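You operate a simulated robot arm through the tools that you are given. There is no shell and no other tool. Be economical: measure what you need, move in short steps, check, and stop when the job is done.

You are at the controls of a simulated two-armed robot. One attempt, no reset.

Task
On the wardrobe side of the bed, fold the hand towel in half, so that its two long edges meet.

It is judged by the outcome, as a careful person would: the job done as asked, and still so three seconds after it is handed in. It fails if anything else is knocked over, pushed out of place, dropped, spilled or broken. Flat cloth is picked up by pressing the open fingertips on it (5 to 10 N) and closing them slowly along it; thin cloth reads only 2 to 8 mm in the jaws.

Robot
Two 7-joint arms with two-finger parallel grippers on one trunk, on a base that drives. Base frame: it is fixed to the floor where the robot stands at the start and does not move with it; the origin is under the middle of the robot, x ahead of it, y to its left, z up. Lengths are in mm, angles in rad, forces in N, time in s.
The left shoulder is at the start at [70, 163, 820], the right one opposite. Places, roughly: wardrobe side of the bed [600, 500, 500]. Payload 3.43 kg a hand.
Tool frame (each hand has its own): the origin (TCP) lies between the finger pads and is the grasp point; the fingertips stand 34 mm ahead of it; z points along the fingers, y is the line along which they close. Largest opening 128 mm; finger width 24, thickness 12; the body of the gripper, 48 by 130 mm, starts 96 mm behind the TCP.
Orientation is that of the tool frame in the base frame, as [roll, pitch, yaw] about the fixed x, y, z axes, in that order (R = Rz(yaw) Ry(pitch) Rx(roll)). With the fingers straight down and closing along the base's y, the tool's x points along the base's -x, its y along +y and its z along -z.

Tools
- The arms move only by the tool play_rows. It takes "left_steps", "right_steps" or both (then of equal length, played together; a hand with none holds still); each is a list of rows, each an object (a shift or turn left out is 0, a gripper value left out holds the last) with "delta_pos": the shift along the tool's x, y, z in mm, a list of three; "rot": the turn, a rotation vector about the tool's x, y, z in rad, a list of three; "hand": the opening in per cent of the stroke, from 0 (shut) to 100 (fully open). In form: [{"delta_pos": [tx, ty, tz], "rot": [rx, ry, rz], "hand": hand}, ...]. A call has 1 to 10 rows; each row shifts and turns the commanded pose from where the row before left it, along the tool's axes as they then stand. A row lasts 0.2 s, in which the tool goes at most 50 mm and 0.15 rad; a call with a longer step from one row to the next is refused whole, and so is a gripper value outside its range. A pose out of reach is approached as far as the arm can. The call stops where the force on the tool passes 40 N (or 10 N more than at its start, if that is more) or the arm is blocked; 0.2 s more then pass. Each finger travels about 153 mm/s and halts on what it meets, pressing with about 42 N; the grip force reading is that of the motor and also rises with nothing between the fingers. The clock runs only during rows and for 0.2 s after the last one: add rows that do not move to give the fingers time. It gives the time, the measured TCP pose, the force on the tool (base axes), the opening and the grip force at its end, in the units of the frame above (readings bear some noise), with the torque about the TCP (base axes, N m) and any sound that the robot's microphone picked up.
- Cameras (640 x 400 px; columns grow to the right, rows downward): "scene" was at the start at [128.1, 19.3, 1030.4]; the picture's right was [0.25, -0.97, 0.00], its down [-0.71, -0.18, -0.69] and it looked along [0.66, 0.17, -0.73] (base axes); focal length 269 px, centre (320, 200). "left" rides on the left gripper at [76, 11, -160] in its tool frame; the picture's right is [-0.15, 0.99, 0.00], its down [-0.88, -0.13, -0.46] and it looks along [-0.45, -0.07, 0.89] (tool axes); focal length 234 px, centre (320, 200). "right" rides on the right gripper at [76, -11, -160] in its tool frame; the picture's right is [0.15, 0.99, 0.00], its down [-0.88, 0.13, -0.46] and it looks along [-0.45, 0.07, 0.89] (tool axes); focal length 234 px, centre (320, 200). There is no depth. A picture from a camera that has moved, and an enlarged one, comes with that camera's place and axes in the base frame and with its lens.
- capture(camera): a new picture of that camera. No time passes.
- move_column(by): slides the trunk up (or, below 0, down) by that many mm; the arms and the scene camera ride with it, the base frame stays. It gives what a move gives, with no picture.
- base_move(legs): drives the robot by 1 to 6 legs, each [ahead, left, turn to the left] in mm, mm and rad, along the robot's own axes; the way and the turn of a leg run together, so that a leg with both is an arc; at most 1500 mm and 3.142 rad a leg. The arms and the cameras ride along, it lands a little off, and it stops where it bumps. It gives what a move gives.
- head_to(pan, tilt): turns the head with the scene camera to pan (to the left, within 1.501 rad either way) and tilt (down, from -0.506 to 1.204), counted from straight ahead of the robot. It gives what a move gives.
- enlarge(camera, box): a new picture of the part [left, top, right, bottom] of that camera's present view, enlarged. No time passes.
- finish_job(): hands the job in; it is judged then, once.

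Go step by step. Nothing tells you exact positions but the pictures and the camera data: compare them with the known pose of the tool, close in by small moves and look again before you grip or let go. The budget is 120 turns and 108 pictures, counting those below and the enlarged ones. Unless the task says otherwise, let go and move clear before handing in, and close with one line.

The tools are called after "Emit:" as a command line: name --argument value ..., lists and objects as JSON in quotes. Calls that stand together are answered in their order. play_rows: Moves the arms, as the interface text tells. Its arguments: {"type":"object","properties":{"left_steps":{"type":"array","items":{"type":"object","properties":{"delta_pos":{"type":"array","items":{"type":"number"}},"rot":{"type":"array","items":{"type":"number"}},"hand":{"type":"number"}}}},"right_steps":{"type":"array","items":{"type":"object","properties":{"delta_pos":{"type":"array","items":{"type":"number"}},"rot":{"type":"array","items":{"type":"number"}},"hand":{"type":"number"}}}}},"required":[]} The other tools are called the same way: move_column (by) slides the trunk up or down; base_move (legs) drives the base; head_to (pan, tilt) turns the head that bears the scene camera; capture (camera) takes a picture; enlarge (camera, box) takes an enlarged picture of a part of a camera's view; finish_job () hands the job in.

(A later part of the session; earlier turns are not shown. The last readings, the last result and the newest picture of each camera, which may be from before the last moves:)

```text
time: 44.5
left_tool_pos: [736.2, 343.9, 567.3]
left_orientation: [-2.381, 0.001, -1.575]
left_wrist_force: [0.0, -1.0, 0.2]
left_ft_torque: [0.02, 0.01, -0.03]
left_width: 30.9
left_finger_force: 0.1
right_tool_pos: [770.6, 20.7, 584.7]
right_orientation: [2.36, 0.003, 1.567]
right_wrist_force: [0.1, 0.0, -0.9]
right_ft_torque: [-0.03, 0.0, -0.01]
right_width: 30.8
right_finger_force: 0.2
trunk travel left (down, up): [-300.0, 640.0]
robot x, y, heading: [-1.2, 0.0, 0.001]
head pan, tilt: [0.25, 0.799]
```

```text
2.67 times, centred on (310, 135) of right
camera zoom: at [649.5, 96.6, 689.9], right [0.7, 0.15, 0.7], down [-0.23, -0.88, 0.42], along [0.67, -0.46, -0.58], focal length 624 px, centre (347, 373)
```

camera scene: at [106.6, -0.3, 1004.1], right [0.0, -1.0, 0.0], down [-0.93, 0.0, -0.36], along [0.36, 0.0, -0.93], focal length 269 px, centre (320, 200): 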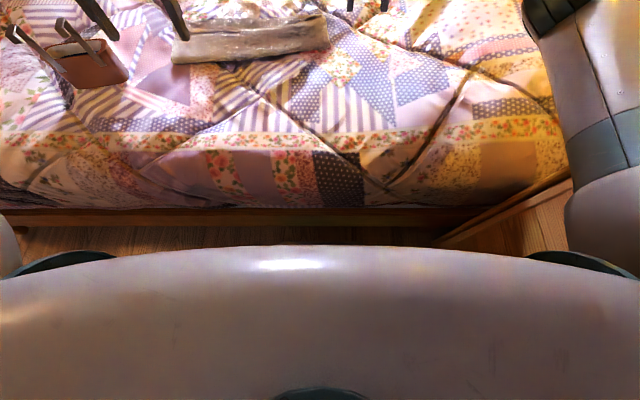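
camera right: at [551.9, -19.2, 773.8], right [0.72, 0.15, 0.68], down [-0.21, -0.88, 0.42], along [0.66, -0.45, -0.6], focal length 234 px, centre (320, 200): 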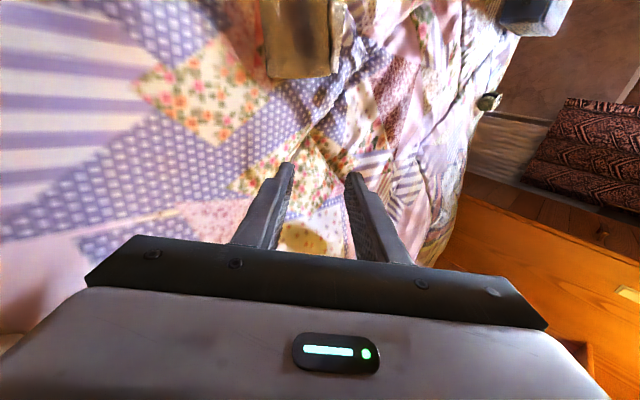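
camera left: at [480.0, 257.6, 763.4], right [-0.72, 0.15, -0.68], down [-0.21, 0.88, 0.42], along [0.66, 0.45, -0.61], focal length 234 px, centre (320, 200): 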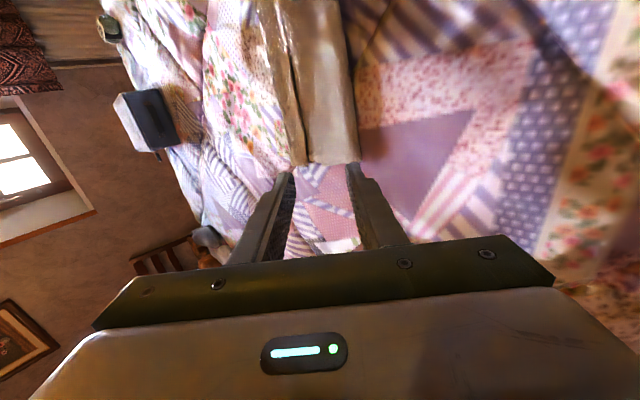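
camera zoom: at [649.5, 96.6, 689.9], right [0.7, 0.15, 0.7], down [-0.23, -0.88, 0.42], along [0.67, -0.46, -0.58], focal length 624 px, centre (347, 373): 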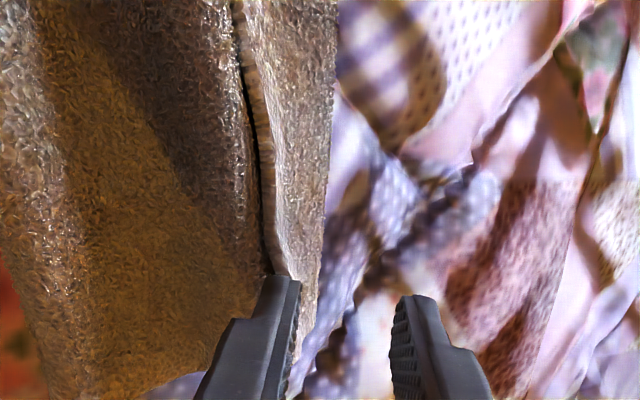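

The hands are short of the commanded pose, so I'll wait briefly and read again.

Emit:
play_rows --left_steps '[{}, {}]' --right_steps '[{}, {}]'

```text
time: 45.1
left_tool_pos: [736.9, 344.5, 568.8]
left_orientation: [-2.38, -0.001, -1.574]
left_wrist_force: [-0.2, 0.3, -0.5]
left_ft_torque: [-0.03, -0.01, -0.01]
left_width: 30.7
left_finger_force: 0.1
right_tool_pos: [769.5, 21.9, 585.4]
right_orientation: [2.359, 0.005, 1.568]
right_wrist_force: [0.6, 0.2, 0.1]
right_ft_torque: [0.0, 0.0, -0.02]
right_width: 30.6
right_finger_force: 0.1
trunk travel left (down, up): [-300.0, 640.0]
robot x, y, heading: [-1.1, -0.2, -0.004]
head pan, tilt: [0.25, 0.799]
```

Both wrists seem to be at a joint limit with this much tilt. I'll ease the tilt a little so they can get down to the cloth.

Emit:
play_rows --left_steps '[{"delta_pos": [0, 0, -15]}, {"rot": [-0.1, 0, 0]}, {}, {}]' --right_steps '[{"delta_pos": [0, 0, -30]}, {"rot": [0.15, 0, 0]}, {"rot": [0.1, 0, 0]}, {}]'

Emit:
play_rows --left_steps '[{"delta_pos": [0, 0, 8]}, {"delta_pos": [0, 0, 7]}, {}]' --right_steps '[{"delta_pos": [0, 0, 10]}, {"delta_pos": [0, 0, 10]}, {}]'

Emit:
enlarge --camera "left" --box '[190, 60, 430, 210]'

Emit:
enlarge --camera "right" --box '[190, 60, 430, 210]'

```text
time: 46.3
left_tool_pos: [730.7, 347.1, 570.2]
left_orientation: [-2.493, -0.001, -1.571]
left_wrist_force: [-1.1, 0.7, 0.7]
left_ft_torque: [-0.04, 0.0, 0.01]
left_width: 30.8
left_finger_force: 0.1
right_tool_pos: [757.7, -14.1, 573.6]
right_orientation: [2.638, 0.045, 1.532]
right_wrist_force: [-0.2, 0.0, -0.3]
right_ft_torque: [-0.02, -0.02, 0.01]
right_width: 30.8
right_finger_force: 0.1
trunk travel left (down, up): [-300.0, 640.0]
robot x, y, heading: [-3.2, -1.1, -0.003]
head pan, tilt: [0.25, 0.799]
stopped in row 4 (right hand): the arm was blocked; the commanded pose is now the measured one
```

```text
time: 47.1
left_tool_pos: [739.8, 349.2, 558.8]
left_orientation: [-2.491, 0.0, -1.57]
left_wrist_force: [0.0, -0.1, 0.4]
left_ft_torque: [0.01, -0.01, -0.01]
left_width: 31.0
left_finger_force: 0.1
right_tool_pos: [770.5, -26.8, 552.7]
right_orientation: [2.64, 0.062, 1.518]
right_wrist_force: [-0.4, 0.8, -0.3]
right_ft_torque: [0.01, 0.0, 0.01]
right_width: 31.0
right_finger_force: 0.0
trunk travel left (down, up): [-300.0, 640.0]
robot x, y, heading: [2.2, 2.0, -0.002]
head pan, tilt: [0.25, 0.799]
```

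```text
2.67 times, centred on (310, 135) of left
camera zoom: at [635.5, 271.9, 678.6], right [-0.79, 0.15, -0.6], down [-0.17, 0.88, 0.44], along [0.59, 0.45, -0.67], focal length 624 px, centre (347, 373)
```

zoom: 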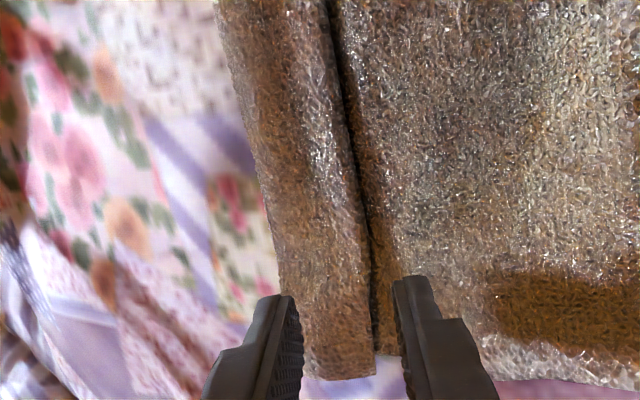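

```text
2.67 times, centred on (310, 135) of right
camera zoom: at [688.3, 61.1, 682.1], right [0.88, 0.13, 0.47], down [-0.15, -0.84, 0.52], along [0.46, -0.52, -0.72], focal length 624 px, centre (347, 373)
```

zoom: 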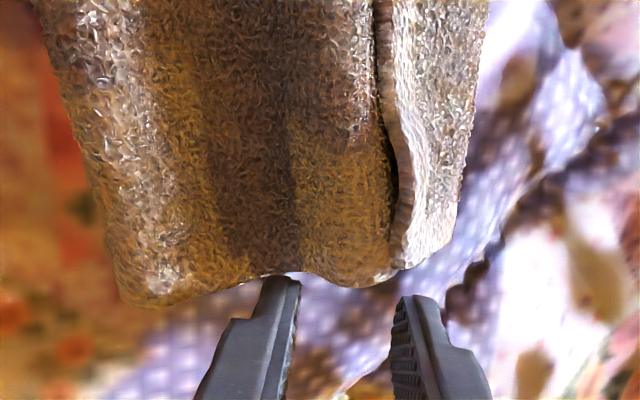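

The left hand is well placed, with its fingers straddling the flap. The right arm is cramped, so I'll grip the left first: press in gently, then close.

Emit:
play_rows --left_steps '[{"delta_pos": [0, 0, 6]}, {"delta_pos": [0, 0, 5]}, {"delta_pos": [0, 0, 3]}, {}]' --right_steps '[{"delta_pos": [0, 0, -30]}, {"delta_pos": [0, 0, -20]}, {}, {}]'

Emit:
enlarge --camera "left" --box '[190, 60, 430, 210]'

```text
time: 48.3
left_tool_pos: [747.4, 349.2, 548.8]
left_orientation: [-2.491, 0.002, -1.571]
left_wrist_force: [0.1, -0.5, 0.7]
left_ft_torque: [0.0, 0.02, 0.02]
left_width: 30.4
left_finger_force: 0.1
right_tool_pos: [754.0, -45.2, 595.6]
right_orientation: [2.632, 0.083, 1.49]
right_wrist_force: [-0.2, 0.9, -0.4]
right_ft_torque: [0.0, 0.02, -0.02]
right_width: 30.6
right_finger_force: 0.0
trunk travel left (down, up): [-300.0, 640.0]
robot x, y, heading: [0.9, 4.1, -0.002]
head pan, tilt: [0.25, 0.799]
stopped in row 4 (right hand): the arm was blocked; the commanded pose is now the measured one
```

```text
2.67 times, centred on (310, 135) of left
camera zoom: at [643.2, 272.0, 668.0], right [-0.79, 0.15, -0.6], down [-0.17, 0.88, 0.44], along [0.59, 0.45, -0.67], focal length 624 px, centre (347, 373)
```

zoom: 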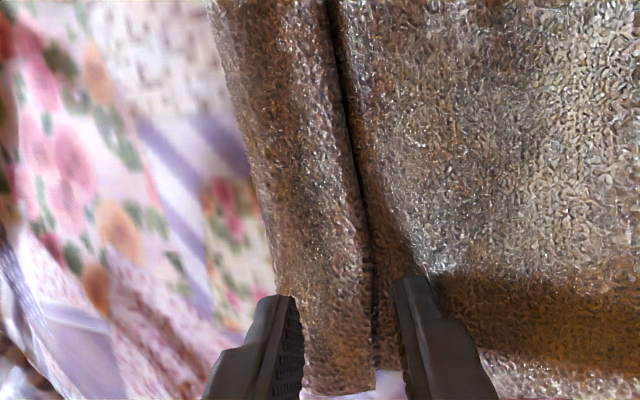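

The lower finger is right at the crease. I'll advance a bit more and close slowly.

Emit:
play_rows --left_steps '[{"delta_pos": [0, 0, 4]}, {"delta_pos": [0, 0, 3], "hand": 20}, {"delta_pos": [0, 0, 3], "hand": 16}, {"delta_pos": [0, 0, 2], "hand": 12}, {"delta_pos": [0, 0, 2], "hand": 8}, {"hand": 4}, {"hand": 0}, {}, {}]'

Emit:
enlarge --camera "left" --box '[190, 60, 430, 210]'

```text
time: 50.5
left_tool_pos: [750.5, 369.5, 553.1]
left_orientation: [-2.473, 0.024, -1.544]
left_wrist_force: [-0.8, 0.1, -0.1]
left_ft_torque: [0.01, 0.01, 0.0]
left_width: 0.0
left_finger_force: 32.8
right_tool_pos: [748.8, -42.8, 598.9]
right_orientation: [2.625, 0.079, 1.499]
right_wrist_force: [-0.3, 0.4, 0.5]
right_ft_torque: [0.01, 0.03, -0.01]
right_width: 30.5
right_finger_force: 0.1
trunk travel left (down, up): [-300.0, 640.0]
robot x, y, heading: [2.3, -0.1, 0.013]
head pan, tilt: [0.25, 0.799]
stopped in row 9 (left hand): the arm was blocked; the commanded pose is now the measured one
```

```text
2.67 times, centred on (310, 135) of left
camera zoom: at [645.2, 286.7, 668.7], right [-0.78, 0.14, -0.61], down [-0.2, 0.86, 0.46], along [0.59, 0.48, -0.65], focal length 624 px, centre (347, 373)
```

zoom: 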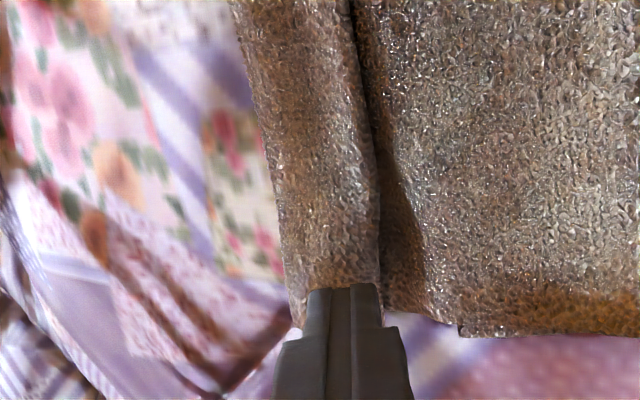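

The grip missed, because this wrist orientation sits at a joint limit and drifts. I'll go back to the original orientation, which worked well, and use it to reopen the towel.

Emit:
play_rows --left_steps '[{"delta_pos": [0, 0, -40], "hand": 20}, {"delta_pos": [0, 0, -40]}, {"rot": [-0.15, 0, 0]}, {"rot": [-0.15, 0, 0]}, {"rot": [-0.15, 0, 0]}, {"rot": [-0.15, 0, 0]}, {"rot": [-0.07, 0, 0]}, {}]' --right_steps '[{"delta_pos": [-20, 0, -30], "hand": 20}, {"delta_pos": [-20, 0, -30]}, {"rot": [0.15, 0, 0]}, {"rot": [0.15, 0, 0]}, {"rot": [0.15, 0, 0]}, {"rot": [0.07, 0, 0]}, {}, {}]'

Emit:
play_rows --left_steps '[{"rot": [0, 0, 0.15]}, {"rot": [0, 0, 0.15]}, {"rot": [0, 0, 0.15]}, {"rot": [0, 0, 0.15]}, {"rot": [0, 0, 0.15]}, {"rot": [0, 0, 0.15]}, {"rot": [0, 0, 0.15]}, {"rot": [0, 0, 0.15]}, {"rot": [0, 0, 0.15]}, {"rot": [0, 0, 0.15]}]' --right_steps '[{"rot": [0, 0, -0.15]}, {"rot": [0, 0, -0.15]}, {"rot": [0, 0, -0.15]}, {"rot": [0, 0, -0.15]}, {"rot": [0, 0, -0.15]}, {"rot": [0, 0, -0.15]}, {"rot": [0, 0, -0.15]}, {"rot": [0, 0, -0.15]}, {"rot": [0, 0, -0.15]}, {"rot": [0, 0, -0.15]}]'

```text
time: 52.3
left_tool_pos: [706.1, 367.9, 608.0]
left_orientation: [3.127, 0.018, -1.549]
left_wrist_force: [0.0, 0.0, -1.2]
left_ft_torque: [-0.01, -0.01, 0.0]
left_width: 25.7
left_finger_force: 0.0
right_tool_pos: [780.2, -75.4, 618.5]
right_orientation: [-3.13, 0.084, 1.5]
right_wrist_force: [-0.8, -0.7, -0.1]
right_ft_torque: [0.01, 0.0, 0.0]
right_width: 25.6
right_finger_force: 0.0
right hand out of reach, approached as far as the arm can: row 2, 3, 4, 5
trunk travel left (down, up): [-300.0, 640.0]
robot x, y, heading: [2.1, 5.3, 0.009]
head pan, tilt: [0.25, 0.799]
```

```text
time: 54.5
left_tool_pos: [706.5, 366.4, 606.1]
left_orientation: [3.125, -0.01, -3.049]
left_wrist_force: [1.4, -0.8, 0.2]
left_ft_torque: [0.0, 0.05, 0.02]
left_width: 25.5
left_finger_force: 0.0
right_tool_pos: [781.0, -74.8, 620.3]
right_orientation: [-3.056, -0.006, 3.0]
right_wrist_force: [-0.1, -0.2, -0.3]
right_ft_torque: [-0.01, 0.0, -0.01]
right_width: 25.7
right_finger_force: 0.1
trunk travel left (down, up): [-300.0, 640.0]
robot x, y, heading: [-2.5, 4.8, 0.013]
head pan, tilt: [0.25, 0.799]
```

I'll square up the orientations, give the right hand a modest forward tilt for reach, and hover over each rim.

Emit:
play_rows --left_steps '[{"rot": [0, 0, 0.09]}, {"delta_pos": [-20, -9, 6]}, {"delta_pos": [-20, -9, 10]}, {"delta_pos": [-15, -8, 10]}, {}, {}]' --right_steps '[{"rot": [0, 0, -0.14]}, {"rot": [-0.085, 0, 0]}, {"delta_pos": [10, 33, 10], "rot": [0, -0.15, 0]}, {"delta_pos": [0, 33, 10], "rot": [0, -0.15, 0]}, {"delta_pos": [0, 33, 10]}, {}]'

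Emit:
capture --camera "left"

Emit:
capture --camera "right"

```text
time: 55.9
left_tool_pos: [760.3, 340.9, 580.5]
left_orientation: [3.124, -0.014, -3.139]
left_wrist_force: [0.1, 0.3, 0.5]
left_ft_torque: [0.02, -0.03, 0.0]
left_width: 25.6
left_finger_force: 0.0
right_tool_pos: [777.1, 24.4, 587.4]
right_orientation: [3.139, 0.283, 3.137]
right_wrist_force: [-0.6, 0.4, -0.8]
right_ft_torque: [0.02, 0.01, 0.01]
right_width: 25.6
right_finger_force: 0.0
right hand out of reach, approached as far as the arm can: row 3
trunk travel left (down, up): [-300.0, 640.0]
robot x, y, heading: [-0.2, -0.6, 0.009]
head pan, tilt: [0.25, 0.799]
```

```text
30 pictures are left
camera left: at [687.8, 348.5, 739.6], right [0.14, 0.99, 0.01], down [0.89, -0.13, 0.44], along [0.44, -0.05, -0.9], focal length 234 px, centre (320, 200)
```

left: 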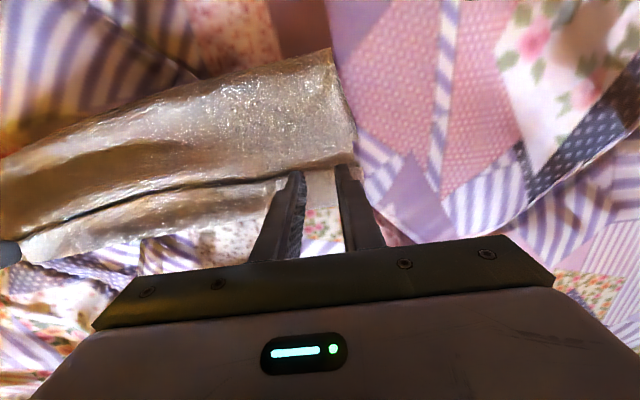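

```text
29 pictures are left
camera right: at [659.1, 13.6, 720.7], right [-0.14, 0.99, -0.04], down [0.72, 0.13, 0.68], along [0.68, 0.06, -0.73], focal length 234 px, centre (320, 200)
```

right: 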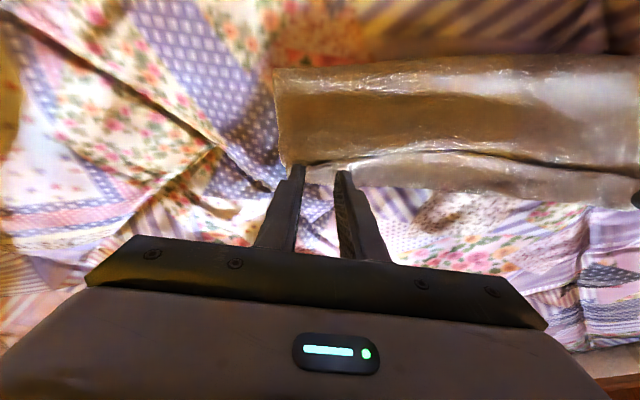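

The left rim is at x≈766 and the right at x≈797. I'll move over each flap and lower until light contact.

Emit:
play_rows --left_steps '[{"delta_pos": [-15, 3, 10], "hand": 35}, {"delta_pos": [0, 0, 10]}, {"delta_pos": [0, 0, 5]}, {"delta_pos": [0, 0, 3]}, {}]' --right_steps '[{"delta_pos": [-8, 0, 15], "hand": 35}, {"delta_pos": [0, 0, 14]}, {"delta_pos": [0, 0, 6]}, {"delta_pos": [0, 0, 4]}, {}]'

Emit:
capture --camera "right"

```text
time: 57.1
left_tool_pos: [776.3, 345.0, 551.3]
left_orientation: [3.124, -0.013, -3.135]
left_wrist_force: [-0.5, -1.0, 0.0]
left_ft_torque: [-0.02, -0.03, 0.01]
left_width: 44.7
left_finger_force: 0.1
right_tool_pos: [795.4, 24.6, 553.2]
right_orientation: [3.141, 0.282, 3.136]
right_wrist_force: [-0.1, 0.0, 1.1]
right_ft_torque: [-0.03, -0.03, 0.04]
right_width: 44.8
right_finger_force: 0.0
trunk travel left (down, up): [-300.0, 640.0]
robot x, y, heading: [5.1, 0.8, 0.007]
head pan, tilt: [0.25, 0.799]
```

```text
28 pictures are left
camera right: at [677.9, 12.5, 685.5], right [-0.14, 0.99, -0.04], down [0.72, 0.13, 0.68], along [0.68, 0.06, -0.73], focal length 234 px, centre (320, 200)
```

right: 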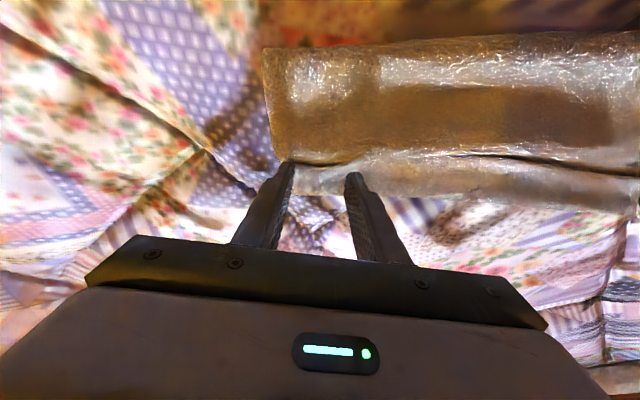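

I'm still just above the flap, so I'll continue down in small steps.

Emit:
play_rows --left_steps '[{"delta_pos": [0, 0, 3]}, {"delta_pos": [0, 0, 2]}, {"delta_pos": [0, 0, 2]}, {}]' --right_steps '[{"delta_pos": [-2, 0, 3]}, {"delta_pos": [0, 0, 3]}, {"delta_pos": [0, 0, 2]}, {}]'

```text
time: 58.1
left_tool_pos: [774.5, 345.6, 544.6]
left_orientation: [3.125, -0.014, -3.138]
left_wrist_force: [0.3, -0.3, -0.2]
left_ft_torque: [0.0, -0.02, -0.04]
left_width: 44.9
left_finger_force: 0.0
right_tool_pos: [799.5, 23.6, 545.2]
right_orientation: [3.139, 0.281, 3.138]
right_wrist_force: [0.4, 0.4, 1.8]
right_ft_torque: [-0.03, -0.01, 0.02]
right_width: 44.7
right_finger_force: 0.1
trunk travel left (down, up): [-300.0, 640.0]
robot x, y, heading: [0.4, -3.0, 0.012]
head pan, tilt: [0.25, 0.799]
```

Contact is light. I'll go two more millimetres and then close slowly, to pick up just the top layer.

Emit:
play_rows --left_steps '[{"delta_pos": [0, 0, 2]}, {"hand": 30}, {"hand": 25}, {"hand": 20}, {"hand": 15}, {"hand": 10}, {"hand": 5}, {"hand": 0}, {}, {}]' --right_steps '[{"delta_pos": [0, 0, 2]}, {"hand": 30}, {"hand": 25}, {"hand": 20}, {"hand": 15}, {"hand": 10}, {"hand": 5}, {"hand": 0}, {}, {}]'

```text
time: 60.3
left_tool_pos: [774.9, 344.8, 542.4]
left_orientation: [3.122, -0.013, -3.138]
left_wrist_force: [-0.1, -2.8, 0.5]
left_ft_torque: [-0.08, 0.02, 0.02]
left_width: 5.8
left_finger_force: 40.0
right_tool_pos: [800.4, 25.1, 546.3]
right_orientation: [3.139, 0.281, 3.135]
right_wrist_force: [0.0, 3.9, 1.1]
right_ft_torque: [0.07, 0.01, 0.04]
right_width: 2.6
right_finger_force: 36.9
trunk travel left (down, up): [-300.0, 640.0]
robot x, y, heading: [1.6, -1.0, 0.008]
head pan, tilt: [0.25, 0.799]
```

Both hands hold cloth. I'll lift and look at what came up.

Emit:
play_rows --left_steps '[{"delta_pos": [0, 0, -20]}, {"delta_pos": [10, 0, -30]}, {"delta_pos": [20, 0, -30]}, {}]' --right_steps '[{"delta_pos": [0, 0, -20]}, {"delta_pos": [18, 0, -27]}, {"delta_pos": [28, 0, -25]}, {}]'

Emit:
enlarge --camera "scene" --box '[200, 60, 440, 210]'

Emit:
capture --camera "left"

```text
time: 61.3
left_tool_pos: [745.8, 343.7, 621.6]
left_orientation: [3.125, -0.013, -3.138]
left_wrist_force: [-0.3, -3.9, -1.0]
left_ft_torque: [-0.07, -0.05, 0.02]
left_width: 6.0
left_finger_force: 40.7
right_tool_pos: [745.9, 21.1, 602.1]
right_orientation: [-3.139, 0.293, 3.13]
right_wrist_force: [-0.2, 3.7, 1.3]
right_ft_torque: [0.11, -0.02, 0.02]
right_width: 2.3
right_finger_force: 37.1
right hand out of reach, approached as far as the arm can: row 3
trunk travel left (down, up): [-300.0, 640.0]
robot x, y, heading: [-1.5, -0.2, 0.012]
head pan, tilt: [0.25, 0.799]
```

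```text
2.67 times, centred on (320, 135) of scene
camera zoom: at [129.3, 21.7, 1031.6], right [0.26, -0.97, 0.0], down [-0.69, -0.18, -0.7], along [0.67, 0.18, -0.72], focal length 717 px, centre (320, 373)
```

zoom: 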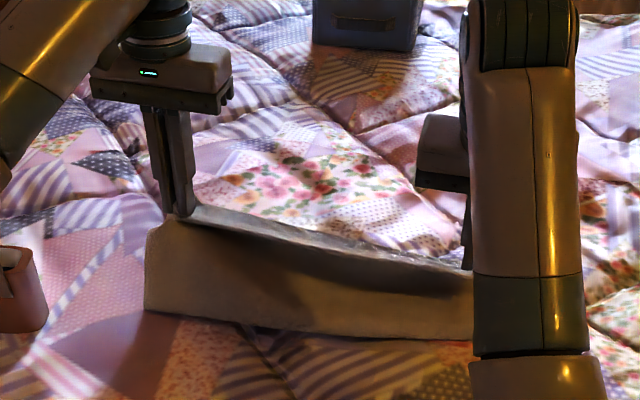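

```text
26 pictures are left
camera left: at [673.3, 351.9, 782.1], right [0.14, 0.99, 0.01], down [0.89, -0.13, 0.44], along [0.44, -0.05, -0.9], focal length 234 px, centre (320, 200)
```

left: 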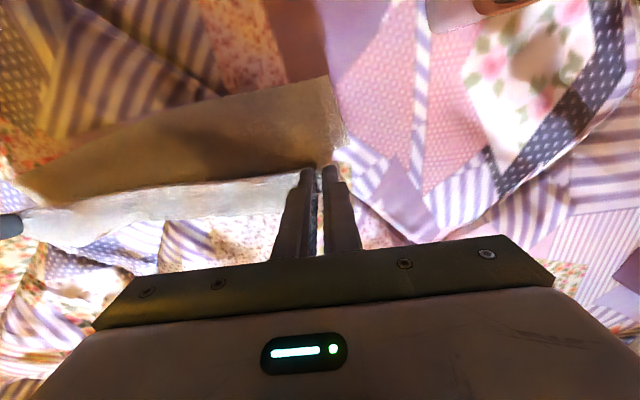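

Both corners are held and the top layer is standing up cleanly. I'll reopen the towel by carrying this edge back toward me, then drag it a little nearer so everything is well within reach.

Emit:
play_rows --left_steps '[{"delta_pos": [36, 0, -4]}, {"delta_pos": [40, 0, 0]}, {"delta_pos": [40, 0, 8]}, {"delta_pos": [40, 0, 14]}, {"delta_pos": [40, 0, 14]}, {"delta_pos": [30, 0, 14]}, {"delta_pos": [20, 0, 10]}, {}]' --right_steps '[{"delta_pos": [36, 0, -14], "rot": [0, 0.14, 0]}, {"delta_pos": [40, 0, -5], "rot": [0, 0.14, 0]}, {"delta_pos": [40, 0, 0]}, {"delta_pos": [40, 0, 8]}, {"delta_pos": [40, 0, 10]}, {"delta_pos": [30, 0, 12]}, {"delta_pos": [20, 0, 10]}, {}]'

Emit:
capture --camera "scene"

```text
time: 63.1
left_tool_pos: [498.7, 340.1, 571.7]
left_orientation: [3.13, -0.01, -3.137]
left_wrist_force: [23.1, -27.7, -0.8]
left_ft_torque: [-1.04, -0.83, 0.26]
left_width: 6.7
left_finger_force: 41.2
right_tool_pos: [738.8, 55.3, 563.7]
right_orientation: [3.136, -0.002, -3.141]
right_wrist_force: [-22.9, 27.4, 0.3]
right_ft_torque: [0.9, 0.78, -0.2]
right_width: 1.2
right_finger_force: 35.8
right hand out of reach, approached as far as the arm can: row 1, 2, 3, 4, 5, 6, 7
trunk travel left (down, up): [-300.0, 640.0]
robot x, y, heading: [5.4, 2.1, 0.009]
head pan, tilt: [0.25, 0.799]
```

```text
25 pictures are left
camera scene: at [129.2, 21.7, 1031.7], right [0.26, -0.97, 0.0], down [-0.69, -0.18, -0.7], along [0.67, 0.18, -0.72], focal length 269 px, centre (320, 200)
```

scene: 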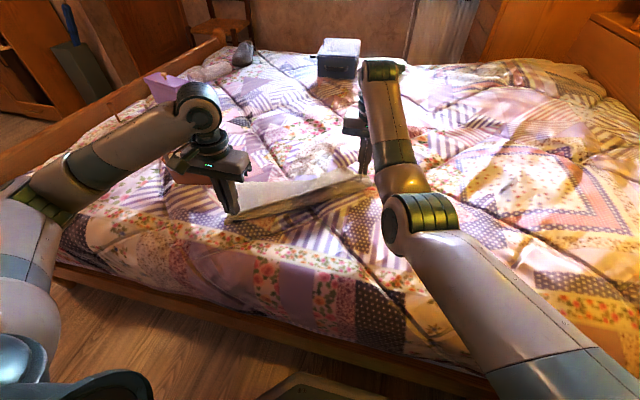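

The right arm has locked into a stretched pose and isn't following, so the cloth is being pulled diagonally. I'll relax the left, let go with the right and lift the right clear.

Emit:
play_rows --left_steps '[{"delta_pos": [-30, 0, 0]}, {"delta_pos": [-30, 0, 0]}, {}, {}, {}, {}]' --right_steps '[{}, {}, {"hand": 25}, {}, {"delta_pos": [0, 0, -30]}, {"delta_pos": [0, 0, -40]}]'

Emit:
play_rows --right_steps '[{"delta_pos": [0, -20, -45]}, {"delta_pos": [0, -20, -40]}, {"delta_pos": [0, -45, -20]}, {"delta_pos": [0, -45, 0]}, {}, {}]'

```text
time: 64.5
left_tool_pos: [558.5, 343.6, 569.5]
left_orientation: [3.123, -0.012, -3.139]
left_wrist_force: [1.7, -2.6, 0.4]
left_ft_torque: [-0.09, -0.07, 0.02]
left_width: 5.9
left_finger_force: 40.5
right_tool_pos: [752.9, 58.0, 628.5]
right_orientation: [3.141, 0.004, 3.137]
right_wrist_force: [-1.4, 3.7, -1.1]
right_ft_torque: [0.04, 0.04, 0.03]
right_width: 33.3
right_finger_force: 1.7
right hand out of reach, approached as far as the arm can: row 5, 6
trunk travel left (down, up): [-300.0, 640.0]
robot x, y, heading: [-1.2, 1.3, 0.008]
head pan, tilt: [0.25, 0.799]
```

```text
time: 65.2
left_tool_pos: [563.4, 335.8, 573.7]
left_orientation: [-3.138, 0.008, 3.14]
left_wrist_force: [16.2, -24.1, 11.5]
left_ft_torque: [-0.94, -0.6, 0.15]
left_width: 6.1
left_finger_force: 40.9
right_tool_pos: [765.6, 37.9, 703.4]
right_orientation: [3.13, -0.02, -3.126]
right_wrist_force: [-16.2, 22.4, -11.7]
right_ft_torque: [0.43, 0.37, 0.11]
right_width: 45.0
right_finger_force: 11.1
right hand out of reach, approached as far as the arm can: row 1, 2, 3
trunk travel left (down, up): [-300.0, 640.0]
robot x, y, heading: [1.9, -1.6, 0.01]
head pan, tilt: [0.25, 0.799]
stopped in row 3 (left hand): the force on the tool passed its limit (the readings are from after the stop); the commanded pose is now the measured one
```

The cloth still seems caught on the right gripper, so I'll look before doing anything else.

Emit:
capture --camera "right"

Emit:
capture --camera "scene"

```text
24 pictures are left
camera right: at [692.3, 22.4, 865.7], right [-0.16, 0.99, 0.01], down [0.89, 0.14, 0.44], along [0.43, 0.08, -0.9], focal length 234 px, centre (320, 200)
```

right: 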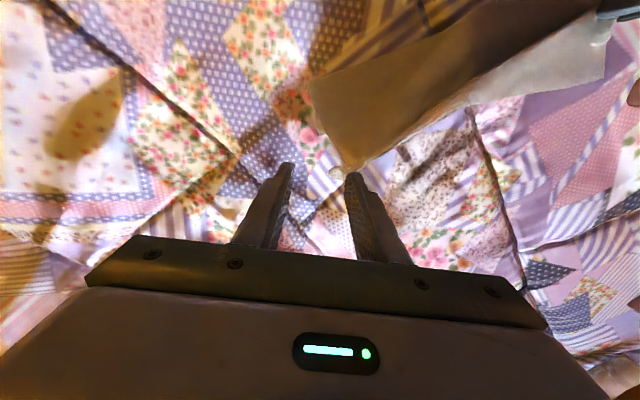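

```text
23 pictures are left
camera scene: at [129.3, 21.8, 1031.6], right [0.26, -0.97, 0.0], down [-0.69, -0.18, -0.7], along [0.67, 0.18, -0.72], focal length 269 px, centre (320, 200)
```

scene: 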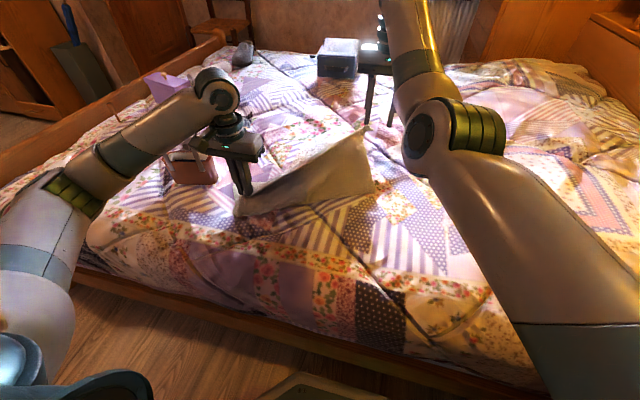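

A cloth corner is snagged on the inner right fingertip. I'll lower to remove tension, open wide, and slip off.

Emit:
play_rows --left_steps '[{"delta_pos": [-30, 0, 0]}, {"delta_pos": [-20, -15, 0]}, {}, {}, {}, {}, {}, {}]' --right_steps '[{"delta_pos": [0, 0, 40]}, {"delta_pos": [0, 0, 40]}, {"delta_pos": [0, 0, 40]}, {"delta_pos": [0, 0, 20], "hand": 60}, {"hand": 100}, {"delta_pos": [0, 15, 0]}, {"delta_pos": [0, 15, 0]}, {}]'

Emit:
capture --camera "right"

```text
time: 67.0
left_tool_pos: [610.3, 323.4, 572.6]
left_orientation: [3.136, 0.0, -3.141]
left_wrist_force: [-0.2, 0.4, 0.0]
left_ft_torque: [0.04, 0.0, -0.02]
left_width: 6.0
left_finger_force: 40.4
right_tool_pos: [764.7, 62.4, 568.1]
right_orientation: [3.132, -0.011, -3.135]
right_wrist_force: [0.7, 0.1, -0.3]
right_ft_torque: [-0.01, -0.01, -0.02]
right_width: 128.0
right_finger_force: 0.1
trunk travel left (down, up): [-300.0, 640.0]
robot x, y, heading: [-1.2, 2.9, 0.009]
head pan, tilt: [0.25, 0.799]
```

```text
22 pictures are left
camera right: at [690.9, 49.5, 728.8], right [-0.15, 0.99, 0.01], down [0.88, 0.13, 0.45], along [0.44, 0.08, -0.89], focal length 234 px, centre (320, 200)
```

right: 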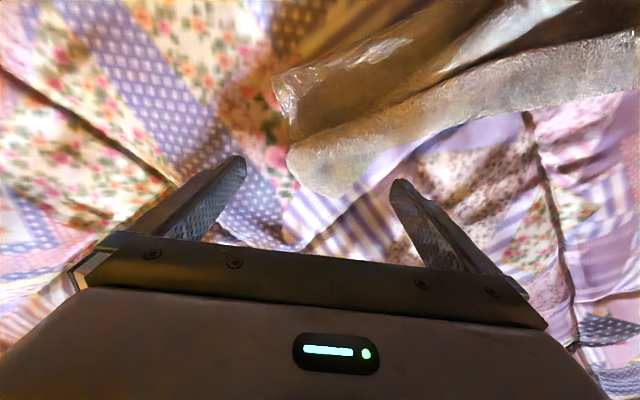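

It's free now. I'll retract the right hand toward its start pose and, with the left still holding the corner, lay the left side open toward me.

Emit:
play_rows --left_steps '[{"delta_pos": [0, 8, -10]}, {"delta_pos": [20, 8, 0]}, {"delta_pos": [25, 4, 0]}, {"delta_pos": [25, 0, 0]}, {"delta_pos": [25, 0, 5]}, {"delta_pos": [20, 0, 5]}, {"delta_pos": [15, 0, 5]}, {}]' --right_steps '[{"delta_pos": [0, 0, -30]}, {"delta_pos": [10, -20, -40]}, {"delta_pos": [30, -30, -20]}, {"delta_pos": [35, -30, 0]}, {"delta_pos": [35, -30, 0]}, {"delta_pos": [35, -20, 0]}, {}, {}]'

Emit:
capture --camera "scene"

```text
time: 68.8
left_tool_pos: [480.9, 342.5, 568.6]
left_orientation: [3.135, -0.002, 3.141]
left_wrist_force: [0.0, -0.1, 0.0]
left_ft_torque: [0.01, 0.0, 0.02]
left_width: 5.7
left_finger_force: 40.1
right_tool_pos: [779.7, -29.1, 644.9]
right_orientation: [3.131, -0.011, -3.135]
right_wrist_force: [-0.8, -0.1, 0.1]
right_ft_torque: [-0.03, 0.02, 0.02]
right_width: 128.1
right_finger_force: 0.1
right hand out of reach, approached as far as the arm can: row 2, 3, 4, 5, 6
trunk travel left (down, up): [-300.0, 640.0]
robot x, y, heading: [1.1, -1.5, 0.01]
head pan, tilt: [0.25, 0.799]
```

```text
21 pictures are left
camera scene: at [129.2, 21.6, 1031.7], right [0.26, -0.97, 0.0], down [-0.69, -0.18, -0.7], along [0.67, 0.18, -0.72], focal length 269 px, centre (320, 200)
```

scene: 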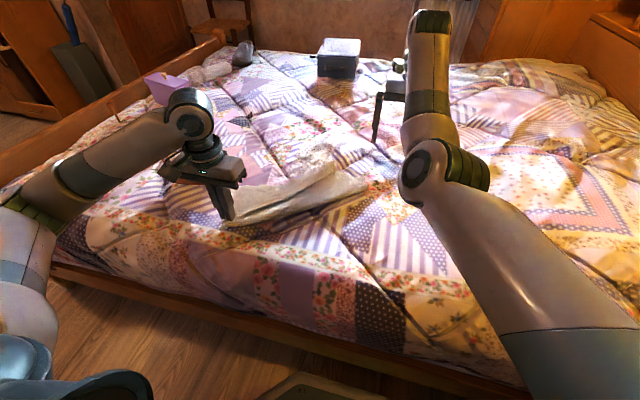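

The left side is opened. The right arm is in an awkward elbow branch and not retracting, so I'll try freeing it by going outward and up.

Emit:
play_rows --right_steps '[{"delta_pos": [0, -40, -25]}, {"delta_pos": [0, -40, -25]}, {"delta_pos": [0, -40, -25]}, {"delta_pos": [0, -40, -25]}, {"delta_pos": [0, -40, -25]}, {"delta_pos": [0, -40, -25]}, {}, {}]'

```text
time: 70.6
left_tool_pos: [480.9, 343.0, 569.0]
left_orientation: [3.136, 0.0, -3.14]
left_wrist_force: [0.1, -0.3, -0.5]
left_ft_torque: [0.0, 0.03, 0.01]
left_width: 5.9
left_finger_force: 40.6
right_tool_pos: [786.1, -273.5, 791.8]
right_orientation: [3.133, -0.01, -3.135]
right_wrist_force: [0.0, 0.2, -0.1]
right_ft_torque: [0.01, 0.0, 0.03]
right_width: 127.9
right_finger_force: 0.0
right hand out of reach, approached as far as the arm can: row 1
trunk travel left (down, up): [-300.0, 640.0]
robot x, y, heading: [3.3, 0.5, 0.011]
head pan, tilt: [0.25, 0.799]
```

It follows here. I'll try bringing it back toward the robot from this side.

Emit:
play_rows --right_steps '[{"delta_pos": [40, 0, 0]}, {"delta_pos": [40, 0, 0]}, {"delta_pos": [40, 0, 0]}, {"delta_pos": [40, 0, 0]}, {"delta_pos": [30, 0, 0]}, {}]'

```text
time: 72.0
left_tool_pos: [480.4, 343.0, 569.4]
left_orientation: [3.136, 0.002, -3.141]
left_wrist_force: [0.3, 0.4, -1.3]
left_ft_torque: [0.02, -0.02, 0.03]
left_width: 6.0
left_finger_force: 39.9
right_tool_pos: [719.0, -272.8, 791.4]
right_orientation: [3.134, -0.011, -3.134]
right_wrist_force: [0.0, 0.0, -0.2]
right_ft_torque: [0.01, -0.03, -0.03]
right_width: 127.9
right_finger_force: 0.1
right hand out of reach, approached as far as the arm can: row 2, 3, 4, 5
trunk travel left (down, up): [-300.0, 640.0]
robot x, y, heading: [1.0, -0.3, 0.008]
head pan, tilt: [0.25, 0.799]
```

It still stops at x≈719. I'll look at the right arm's configuration.

Emit:
head_to --pan -0.6 --tilt 0.6

Emit:
capture --camera "scene"

```text
time: 73.1
left_tool_pos: [481.8, 343.0, 570.4]
left_orientation: [3.136, -0.001, 3.141]
left_wrist_force: [0.8, -0.4, 0.7]
left_ft_torque: [0.03, 0.01, 0.0]
left_width: 5.7
left_finger_force: 40.7
right_tool_pos: [719.6, -271.2, 791.8]
right_orientation: [3.132, -0.009, -3.134]
right_wrist_force: [0.4, 0.1, -1.0]
right_ft_torque: [-0.02, -0.05, 0.01]
right_width: 127.9
right_finger_force: 0.0
trunk travel left (down, up): [-300.0, 640.0]
robot x, y, heading: [-0.4, 0.6, 0.011]
head pan, tilt: [-0.6, 0.6]
```

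```text
20 pictures are left
camera scene: at [124.6, -48.3, 1048.6], right [-0.56, -0.83, 0.0], down [-0.47, 0.31, -0.82], along [0.69, -0.46, -0.57], focal length 269 px, centre (320, 200)
```

scene: 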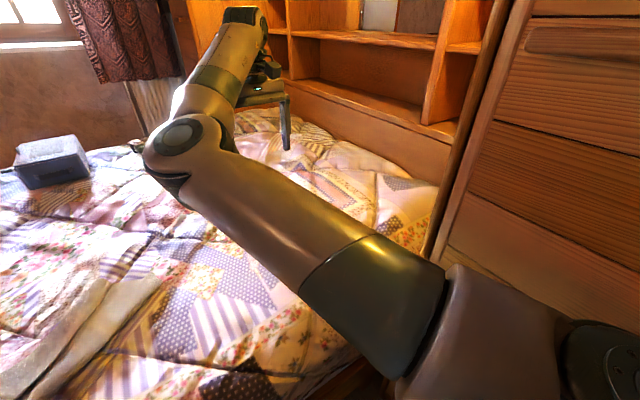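

The right elbow has swung forward and inward with the wrist folded to its limit. I'll try relieving it by tilting the tool forward while retracting outward.

Emit:
play_rows --right_steps '[{"rot": [0, -0.15, 0]}, {"rot": [0, -0.15, 0]}, {"rot": [0, -0.15, 0]}, {"rot": [0, -0.15, 0]}, {"rot": [0, -0.15, 0]}, {"rot": [0, -0.15, 0]}, {"rot": [0, -0.15, 0]}, {"rot": [0, -0.15, 0]}, {}]'

Emit:
play_rows --right_steps '[{"delta_pos": [0, -10, -40]}, {"delta_pos": [0, -10, -40]}, {"delta_pos": [0, -10, -40]}, {"delta_pos": [0, -10, -40]}, {"delta_pos": [0, -10, -40]}, {"delta_pos": [0, 0, -40]}, {}]'

Emit:
capture --camera "scene"

```text
time: 75.1
left_tool_pos: [480.5, 342.6, 569.1]
left_orientation: [3.137, 0.0, 3.141]
left_wrist_force: [0.4, 0.2, 0.4]
left_ft_torque: [0.03, 0.01, -0.02]
left_width: 5.9
left_finger_force: 40.5
right_tool_pos: [735.7, -286.0, 791.0]
right_orientation: [3.121, 1.19, 3.129]
right_wrist_force: [-1.3, -0.6, 0.3]
right_ft_torque: [0.03, 0.03, -0.01]
right_width: 127.9
right_finger_force: 0.1
right hand out of reach, approached as far as the arm can: row 1, 2
trunk travel left (down, up): [-300.0, 640.0]
robot x, y, heading: [-1.4, 4.0, 0.01]
head pan, tilt: [-0.6, 0.6]
```

```text
time: 76.7
left_tool_pos: [481.3, 342.6, 569.2]
left_orientation: [3.135, 0.0, 3.141]
left_wrist_force: [0.3, -0.4, 0.2]
left_ft_torque: [0.03, -0.03, 0.01]
left_width: 6.0
left_finger_force: 40.3
right_tool_pos: [638.5, -312.8, 827.2]
right_orientation: [3.121, 1.191, 3.128]
right_wrist_force: [0.0, 0.5, -0.2]
right_ft_torque: [-0.02, -0.02, -0.03]
right_width: 128.2
right_finger_force: 0.0
right hand out of reach, approached as far as the arm can: row 3, 4, 5, 6
trunk travel left (down, up): [-300.0, 640.0]
robot x, y, heading: [-1.5, 4.1, 0.006]
head pan, tilt: [-0.6, 0.6]
```

```text
19 pictures are left
camera scene: at [124.5, -48.3, 1048.6], right [-0.56, -0.83, 0.0], down [-0.47, 0.32, -0.82], along [0.68, -0.46, -0.57], focal length 269 px, centre (320, 200)
```

scene: 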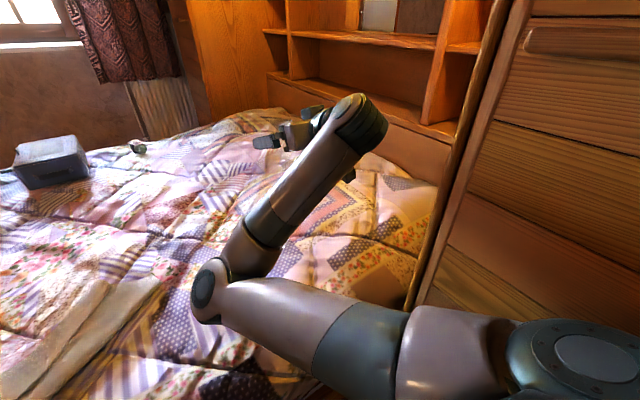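

The elbow swung inward when I yawed that wrist earlier. I'll roll the tool the opposite way to draw it back out.

Emit:
play_rows --right_steps '[{"rot": [0, 0, -0.15]}, {"rot": [0, 0, -0.15]}, {"rot": [0, 0, -0.15]}, {"rot": [0, 0, -0.15]}, {"rot": [0, 0, -0.15]}, {"rot": [0, 0, -0.15]}, {"rot": [0, 0, -0.15]}, {"rot": [0, 0, -0.15]}, {"rot": [0, 0, -0.15]}, {"rot": [0, 0, -0.15]}]'

Emit:
play_rows --right_steps '[{"delta_pos": [0, 0, -40]}, {"delta_pos": [0, 0, -40]}, {"delta_pos": [0, 0, -40]}, {"delta_pos": [0, 0, -40]}, {}]'

Emit:
capture --camera "scene"

```text
time: 78.9
left_tool_pos: [480.7, 343.2, 569.5]
left_orientation: [3.137, -0.001, -3.142]
left_wrist_force: [0.8, -0.6, -1.0]
left_ft_torque: [0.01, -0.03, 0.04]
left_width: 6.0
left_finger_force: 39.8
right_tool_pos: [638.7, -313.9, 827.8]
right_orientation: [-1.953, 0.071, -1.592]
right_wrist_force: [0.0, -0.5, -0.9]
right_ft_torque: [0.01, 0.02, -0.01]
right_width: 128.2
right_finger_force: 0.0
trunk travel left (down, up): [-300.0, 640.0]
robot x, y, heading: [2.6, 0.7, 0.008]
head pan, tilt: [-0.6, 0.6]
```

```text
time: 80.1
left_tool_pos: [480.2, 342.8, 569.2]
left_orientation: [3.136, 0.0, -3.141]
left_wrist_force: [0.7, -0.9, -0.4]
left_ft_torque: [0.04, -0.01, -0.01]
left_width: 5.8
left_finger_force: 39.8
right_tool_pos: [637.4, -313.0, 826.9]
right_orientation: [-1.952, 0.074, -1.595]
right_wrist_force: [0.3, 0.6, 0.0]
right_ft_torque: [0.02, 0.0, 0.0]
right_width: 127.8
right_finger_force: 0.0
right hand out of reach, approached as far as the arm can: row 1, 2, 3, 4
trunk travel left (down, up): [-300.0, 640.0]
robot x, y, heading: [2.4, 3.5, 0.01]
head pan, tilt: [-0.6, 0.6]
```

```text
18 pictures are left
camera scene: at [124.5, -48.3, 1048.6], right [-0.56, -0.83, 0.0], down [-0.47, 0.32, -0.82], along [0.68, -0.46, -0.57], focal length 269 px, centre (320, 200)
```

scene: 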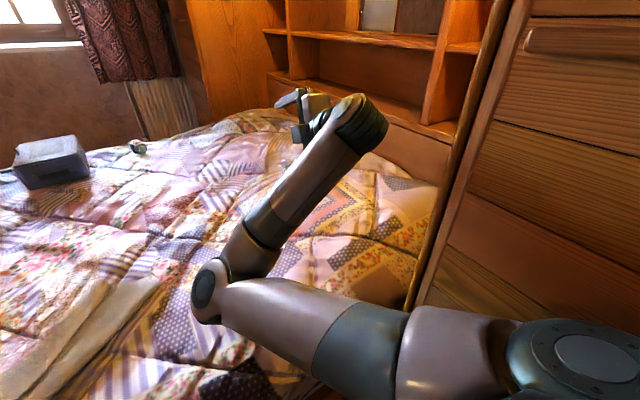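

Only the last joint turned. I'll keep rolling the same way until that joint reaches its stop and the elbow has to swing.

Emit:
play_rows --right_steps '[{"rot": [0, 0, -0.15]}, {"rot": [0, 0, -0.15]}, {"rot": [0, 0, -0.15]}, {"rot": [0, 0, -0.15]}, {"rot": [0, 0, -0.15]}, {"rot": [0, 0, -0.15]}, {"rot": [0, 0, -0.15]}, {"rot": [0, 0, -0.15]}, {"rot": [0, 0, -0.15]}, {"rot": [0, 0, -0.15]}]'

Emit:
play_rows --right_steps '[{"rot": [0, 0, -0.15]}, {"rot": [0, 0, -0.15]}, {"rot": [0, 0, -0.15]}, {"rot": [0, 0, -0.15]}, {"rot": [0, 0, -0.15]}, {"rot": [0, 0, -0.15]}, {"rot": [0, 0, -0.15]}, {"rot": [0, 0, -0.15]}, {"rot": [0, 0, -0.15]}, {"rot": [0, 0, -0.15]}]'

Emit:
capture --camera "scene"

```text
time: 82.5
left_tool_pos: [444.0, 429.6, 578.4]
left_orientation: [-3.138, 0.02, -3.041]
left_wrist_force: [0.1, 0.2, 0.3]
left_ft_torque: [-0.07, -0.11, -0.13]
left_width: 5.9
left_finger_force: 40.4
right_tool_pos: [678.2, -187.4, 844.4]
right_orientation: [-2.728, -1.188, -0.31]
right_wrist_force: [-0.2, 0.0, -0.6]
right_ft_torque: [0.01, -0.02, 0.01]
right_width: 127.9
right_finger_force: 0.0
right hand out of reach, approached as far as the arm can: row 5, 6, 7
trunk travel left (down, up): [-300.0, 640.0]
robot x, y, heading: [11.5, 38.8, 0.111]
head pan, tilt: [-0.6, 0.6]
stopped in row 10 (right hand): the arm was blocked; the commanded pose is now the measured one
```

```text
time: 84.9
left_tool_pos: [437.2, 470.5, 566.1]
left_orientation: [3.135, -0.014, -2.896]
left_wrist_force: [0.7, -0.1, -0.3]
left_ft_torque: [0.04, 0.04, -0.16]
left_width: 6.0
left_finger_force: 40.4
right_tool_pos: [765.5, -100.9, 808.9]
right_orientation: [1.981, -0.216, 1.764]
right_wrist_force: [1.2, -1.3, -0.8]
right_ft_torque: [0.02, 0.0, 0.04]
right_width: 128.1
right_finger_force: 0.0
trunk travel left (down, up): [-300.0, 640.0]
robot x, y, heading: [53.2, 23.1, 0.255]
head pan, tilt: [-0.6, 0.6]
stopped in row 10 (right hand): the arm was blocked; the commanded pose is now the measured one
```

```text
17 pictures are left
camera scene: at [191.4, 10.0, 1049.3], right [-0.34, -0.94, 0.01], down [-0.54, 0.19, -0.82], along [0.77, -0.28, -0.57], focal length 269 px, centre (320, 200)
```

scene: 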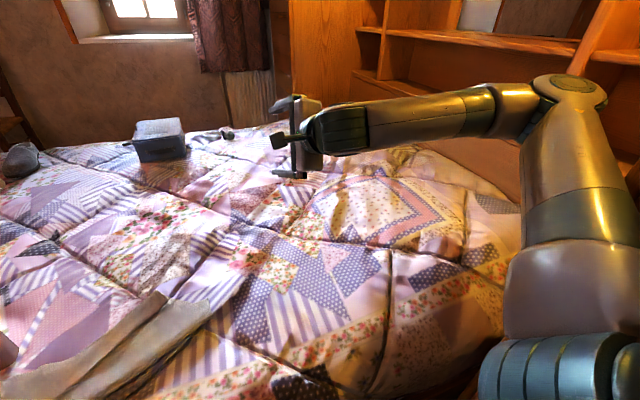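

The right elbow is now back on the outside, but it leaned on furniture and shifted the base (heading 0.255), carrying the left hand and the held corner. I'll ease the right arm off by extending slightly, then check the left side and the bag.

Emit:
play_rows --right_steps '[{"delta_pos": [30, 0, 20]}, {"delta_pos": [30, 0, 20]}, {"rot": [0, 0, 0.15]}, {"rot": [0, 0, 0.15]}, {"rot": [0, 0, 0.15]}, {}]'

Emit:
head_to --pan 0.1 --tilt 0.7

Emit:
capture --camera "scene"

```text
time: 86.3
left_tool_pos: [436.7, 463.6, 570.4]
left_orientation: [3.13, -0.003, -2.904]
left_wrist_force: [0.3, 0.2, 1.0]
left_ft_torque: [0.0, 0.03, -0.1]
left_width: 5.9
left_finger_force: 40.1
right_tool_pos: [782.3, -49.2, 811.1]
right_orientation: [2.057, -0.632, 1.541]
right_wrist_force: [0.6, 0.7, 0.1]
right_ft_torque: [0.0, 0.0, 0.02]
right_width: 128.0
right_finger_force: 0.0
trunk travel left (down, up): [-300.0, 640.0]
robot x, y, heading: [50.3, 21.4, 0.25]
head pan, tilt: [-0.6, 0.6]
```

```text
time: 87.4
left_tool_pos: [435.8, 463.8, 571.0]
left_orientation: [3.131, -0.002, -2.905]
left_wrist_force: [-0.1, -0.3, -0.1]
left_ft_torque: [0.0, -0.01, -0.12]
left_width: 5.8
left_finger_force: 39.8
right_tool_pos: [781.0, -49.1, 811.7]
right_orientation: [2.057, -0.63, 1.543]
right_wrist_force: [0.3, -0.7, -0.7]
right_ft_torque: [0.01, 0.0, 0.01]
right_width: 128.0
right_finger_force: 0.2
trunk travel left (down, up): [-300.0, 640.0]
robot x, y, heading: [48.5, 21.2, 0.243]
head pan, tilt: [0.099, 0.7]
```

```text
16 pictures are left
camera scene: at [178.1, 61.0, 1040.0], right [0.34, -0.94, 0.0], down [-0.61, -0.22, -0.76], along [0.72, 0.26, -0.64], focal length 269 px, centre (320, 200)
```

scene: 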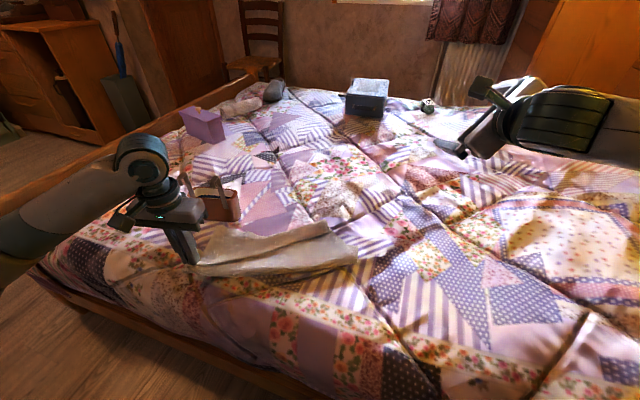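

The bag is still upright in place and the towel is loosely open. I'll unwind the right wrist back toward its normal orientation, then restore the base.

Emit:
play_rows --right_steps '[{"rot": [0, 0, 0.15]}, {"rot": [0, 0, 0.15]}, {"rot": [0, 0, 0.15]}, {"rot": [0, 0, 0.15]}, {"rot": [0, 0, 0.15]}, {"rot": [0, 0, 0.15]}, {"rot": [0, 0, 0.15]}, {"rot": [0, 0, 0.15]}, {"rot": [0, 0, 0.15]}, {"rot": [0, 0, 0.15]}]'

Emit:
play_rows --right_steps '[{"rot": [0, 0, 0.15]}, {"rot": [0, 0, 0.15]}, {"rot": [0, 0, 0.15]}, {"rot": [0, 0, 0.15]}, {"rot": [0, 0, 0.15]}, {"rot": [0, 0, 0.15]}, {"rot": [0, 0, 0.15]}, {"rot": [0, 0, 0.15]}, {"rot": [0, 0, 0.15]}, {"rot": [0, 0, 0.15]}]'

```text
time: 89.6
left_tool_pos: [435.8, 463.4, 570.0]
left_orientation: [3.13, -0.002, -2.904]
left_wrist_force: [-0.6, 0.9, -0.4]
left_ft_torque: [-0.02, 0.0, -0.12]
left_width: 6.1
left_finger_force: 40.4
right_tool_pos: [782.5, -48.3, 811.3]
right_orientation: [-2.182, -0.852, -0.812]
right_wrist_force: [-0.1, -0.1, 0.1]
right_ft_torque: [0.0, 0.01, 0.01]
right_width: 127.8
right_finger_force: 0.1
trunk travel left (down, up): [-300.0, 640.0]
robot x, y, heading: [47.9, 20.1, 0.248]
head pan, tilt: [0.099, 0.7]
```

```text
time: 91.8
left_tool_pos: [435.7, 464.8, 570.5]
left_orientation: [3.132, 0.0, -2.906]
left_wrist_force: [0.2, -0.2, 0.0]
left_ft_torque: [-0.05, 0.01, -0.13]
left_width: 6.0
left_finger_force: 40.2
right_tool_pos: [781.8, -48.2, 811.3]
right_orientation: [-2.019, 0.504, -1.522]
right_wrist_force: [-0.6, 0.3, 0.1]
right_ft_torque: [-0.01, 0.0, 0.03]
right_width: 128.1
right_finger_force: 0.1
trunk travel left (down, up): [-300.0, 640.0]
robot x, y, heading: [51.2, 18.7, 0.247]
head pan, tilt: [0.099, 0.7]
```

Emit:
play_rows --right_steps '[{"rot": [0, 0, 0.146]}, {"rot": [0, 0, 0.146]}, {"rot": [0, 0, 0.146]}, {"rot": [0, 0, 0.146]}, {"rot": [0, 0, 0.146]}, {"rot": [0, 0, 0.146]}, {"rot": [0, 0, 0.146]}, {"delta_pos": [0, 0, -40]}, {"delta_pos": [0, 0, -40]}, {"delta_pos": [0, 0, -40]}]'

Emit:
play_rows --right_steps '[{"rot": [0, 0.147, 0]}, {"rot": [0, 0.147, 0]}, {"rot": [0, 0.147, 0]}, {"rot": [0, 0.147, 0]}, {"rot": [0, 0.147, 0]}, {"rot": [0, 0.147, 0]}, {"rot": [0, 0.147, 0]}, {"rot": [0, 0.147, 0]}, {}]'

```text
time: 94.0
left_tool_pos: [437.2, 463.9, 570.0]
left_orientation: [3.131, 0.0, -2.905]
left_wrist_force: [1.2, 1.0, 0.3]
left_ft_torque: [-0.02, 0.01, -0.15]
left_width: 5.7
left_finger_force: 40.3
right_tool_pos: [675.5, -79.7, 855.2]
right_orientation: [-3.138, 1.183, -2.861]
right_wrist_force: [0.5, 0.2, -0.2]
right_ft_torque: [-0.01, -0.03, 0.01]
right_width: 127.9
right_finger_force: 0.1
trunk travel left (down, up): [-300.0, 640.0]
robot x, y, heading: [50.2, 22.4, 0.243]
head pan, tilt: [0.099, 0.7]
```

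```text
time: 96.0
left_tool_pos: [435.5, 463.7, 570.7]
left_orientation: [3.13, -0.003, -2.904]
left_wrist_force: [-0.5, 0.2, -0.2]
left_ft_torque: [-0.01, 0.0, -0.15]
left_width: 5.8
left_finger_force: 40.2
right_tool_pos: [674.4, -79.1, 857.6]
right_orientation: [-3.14, 0.006, -2.866]
right_wrist_force: [0.3, 0.1, 0.8]
right_ft_torque: [-0.01, -0.02, -0.03]
right_width: 127.9
right_finger_force: 0.0
trunk travel left (down, up): [-300.0, 640.0]
robot x, y, heading: [52.8, 22.8, 0.241]
head pan, tilt: [0.099, 0.7]
```

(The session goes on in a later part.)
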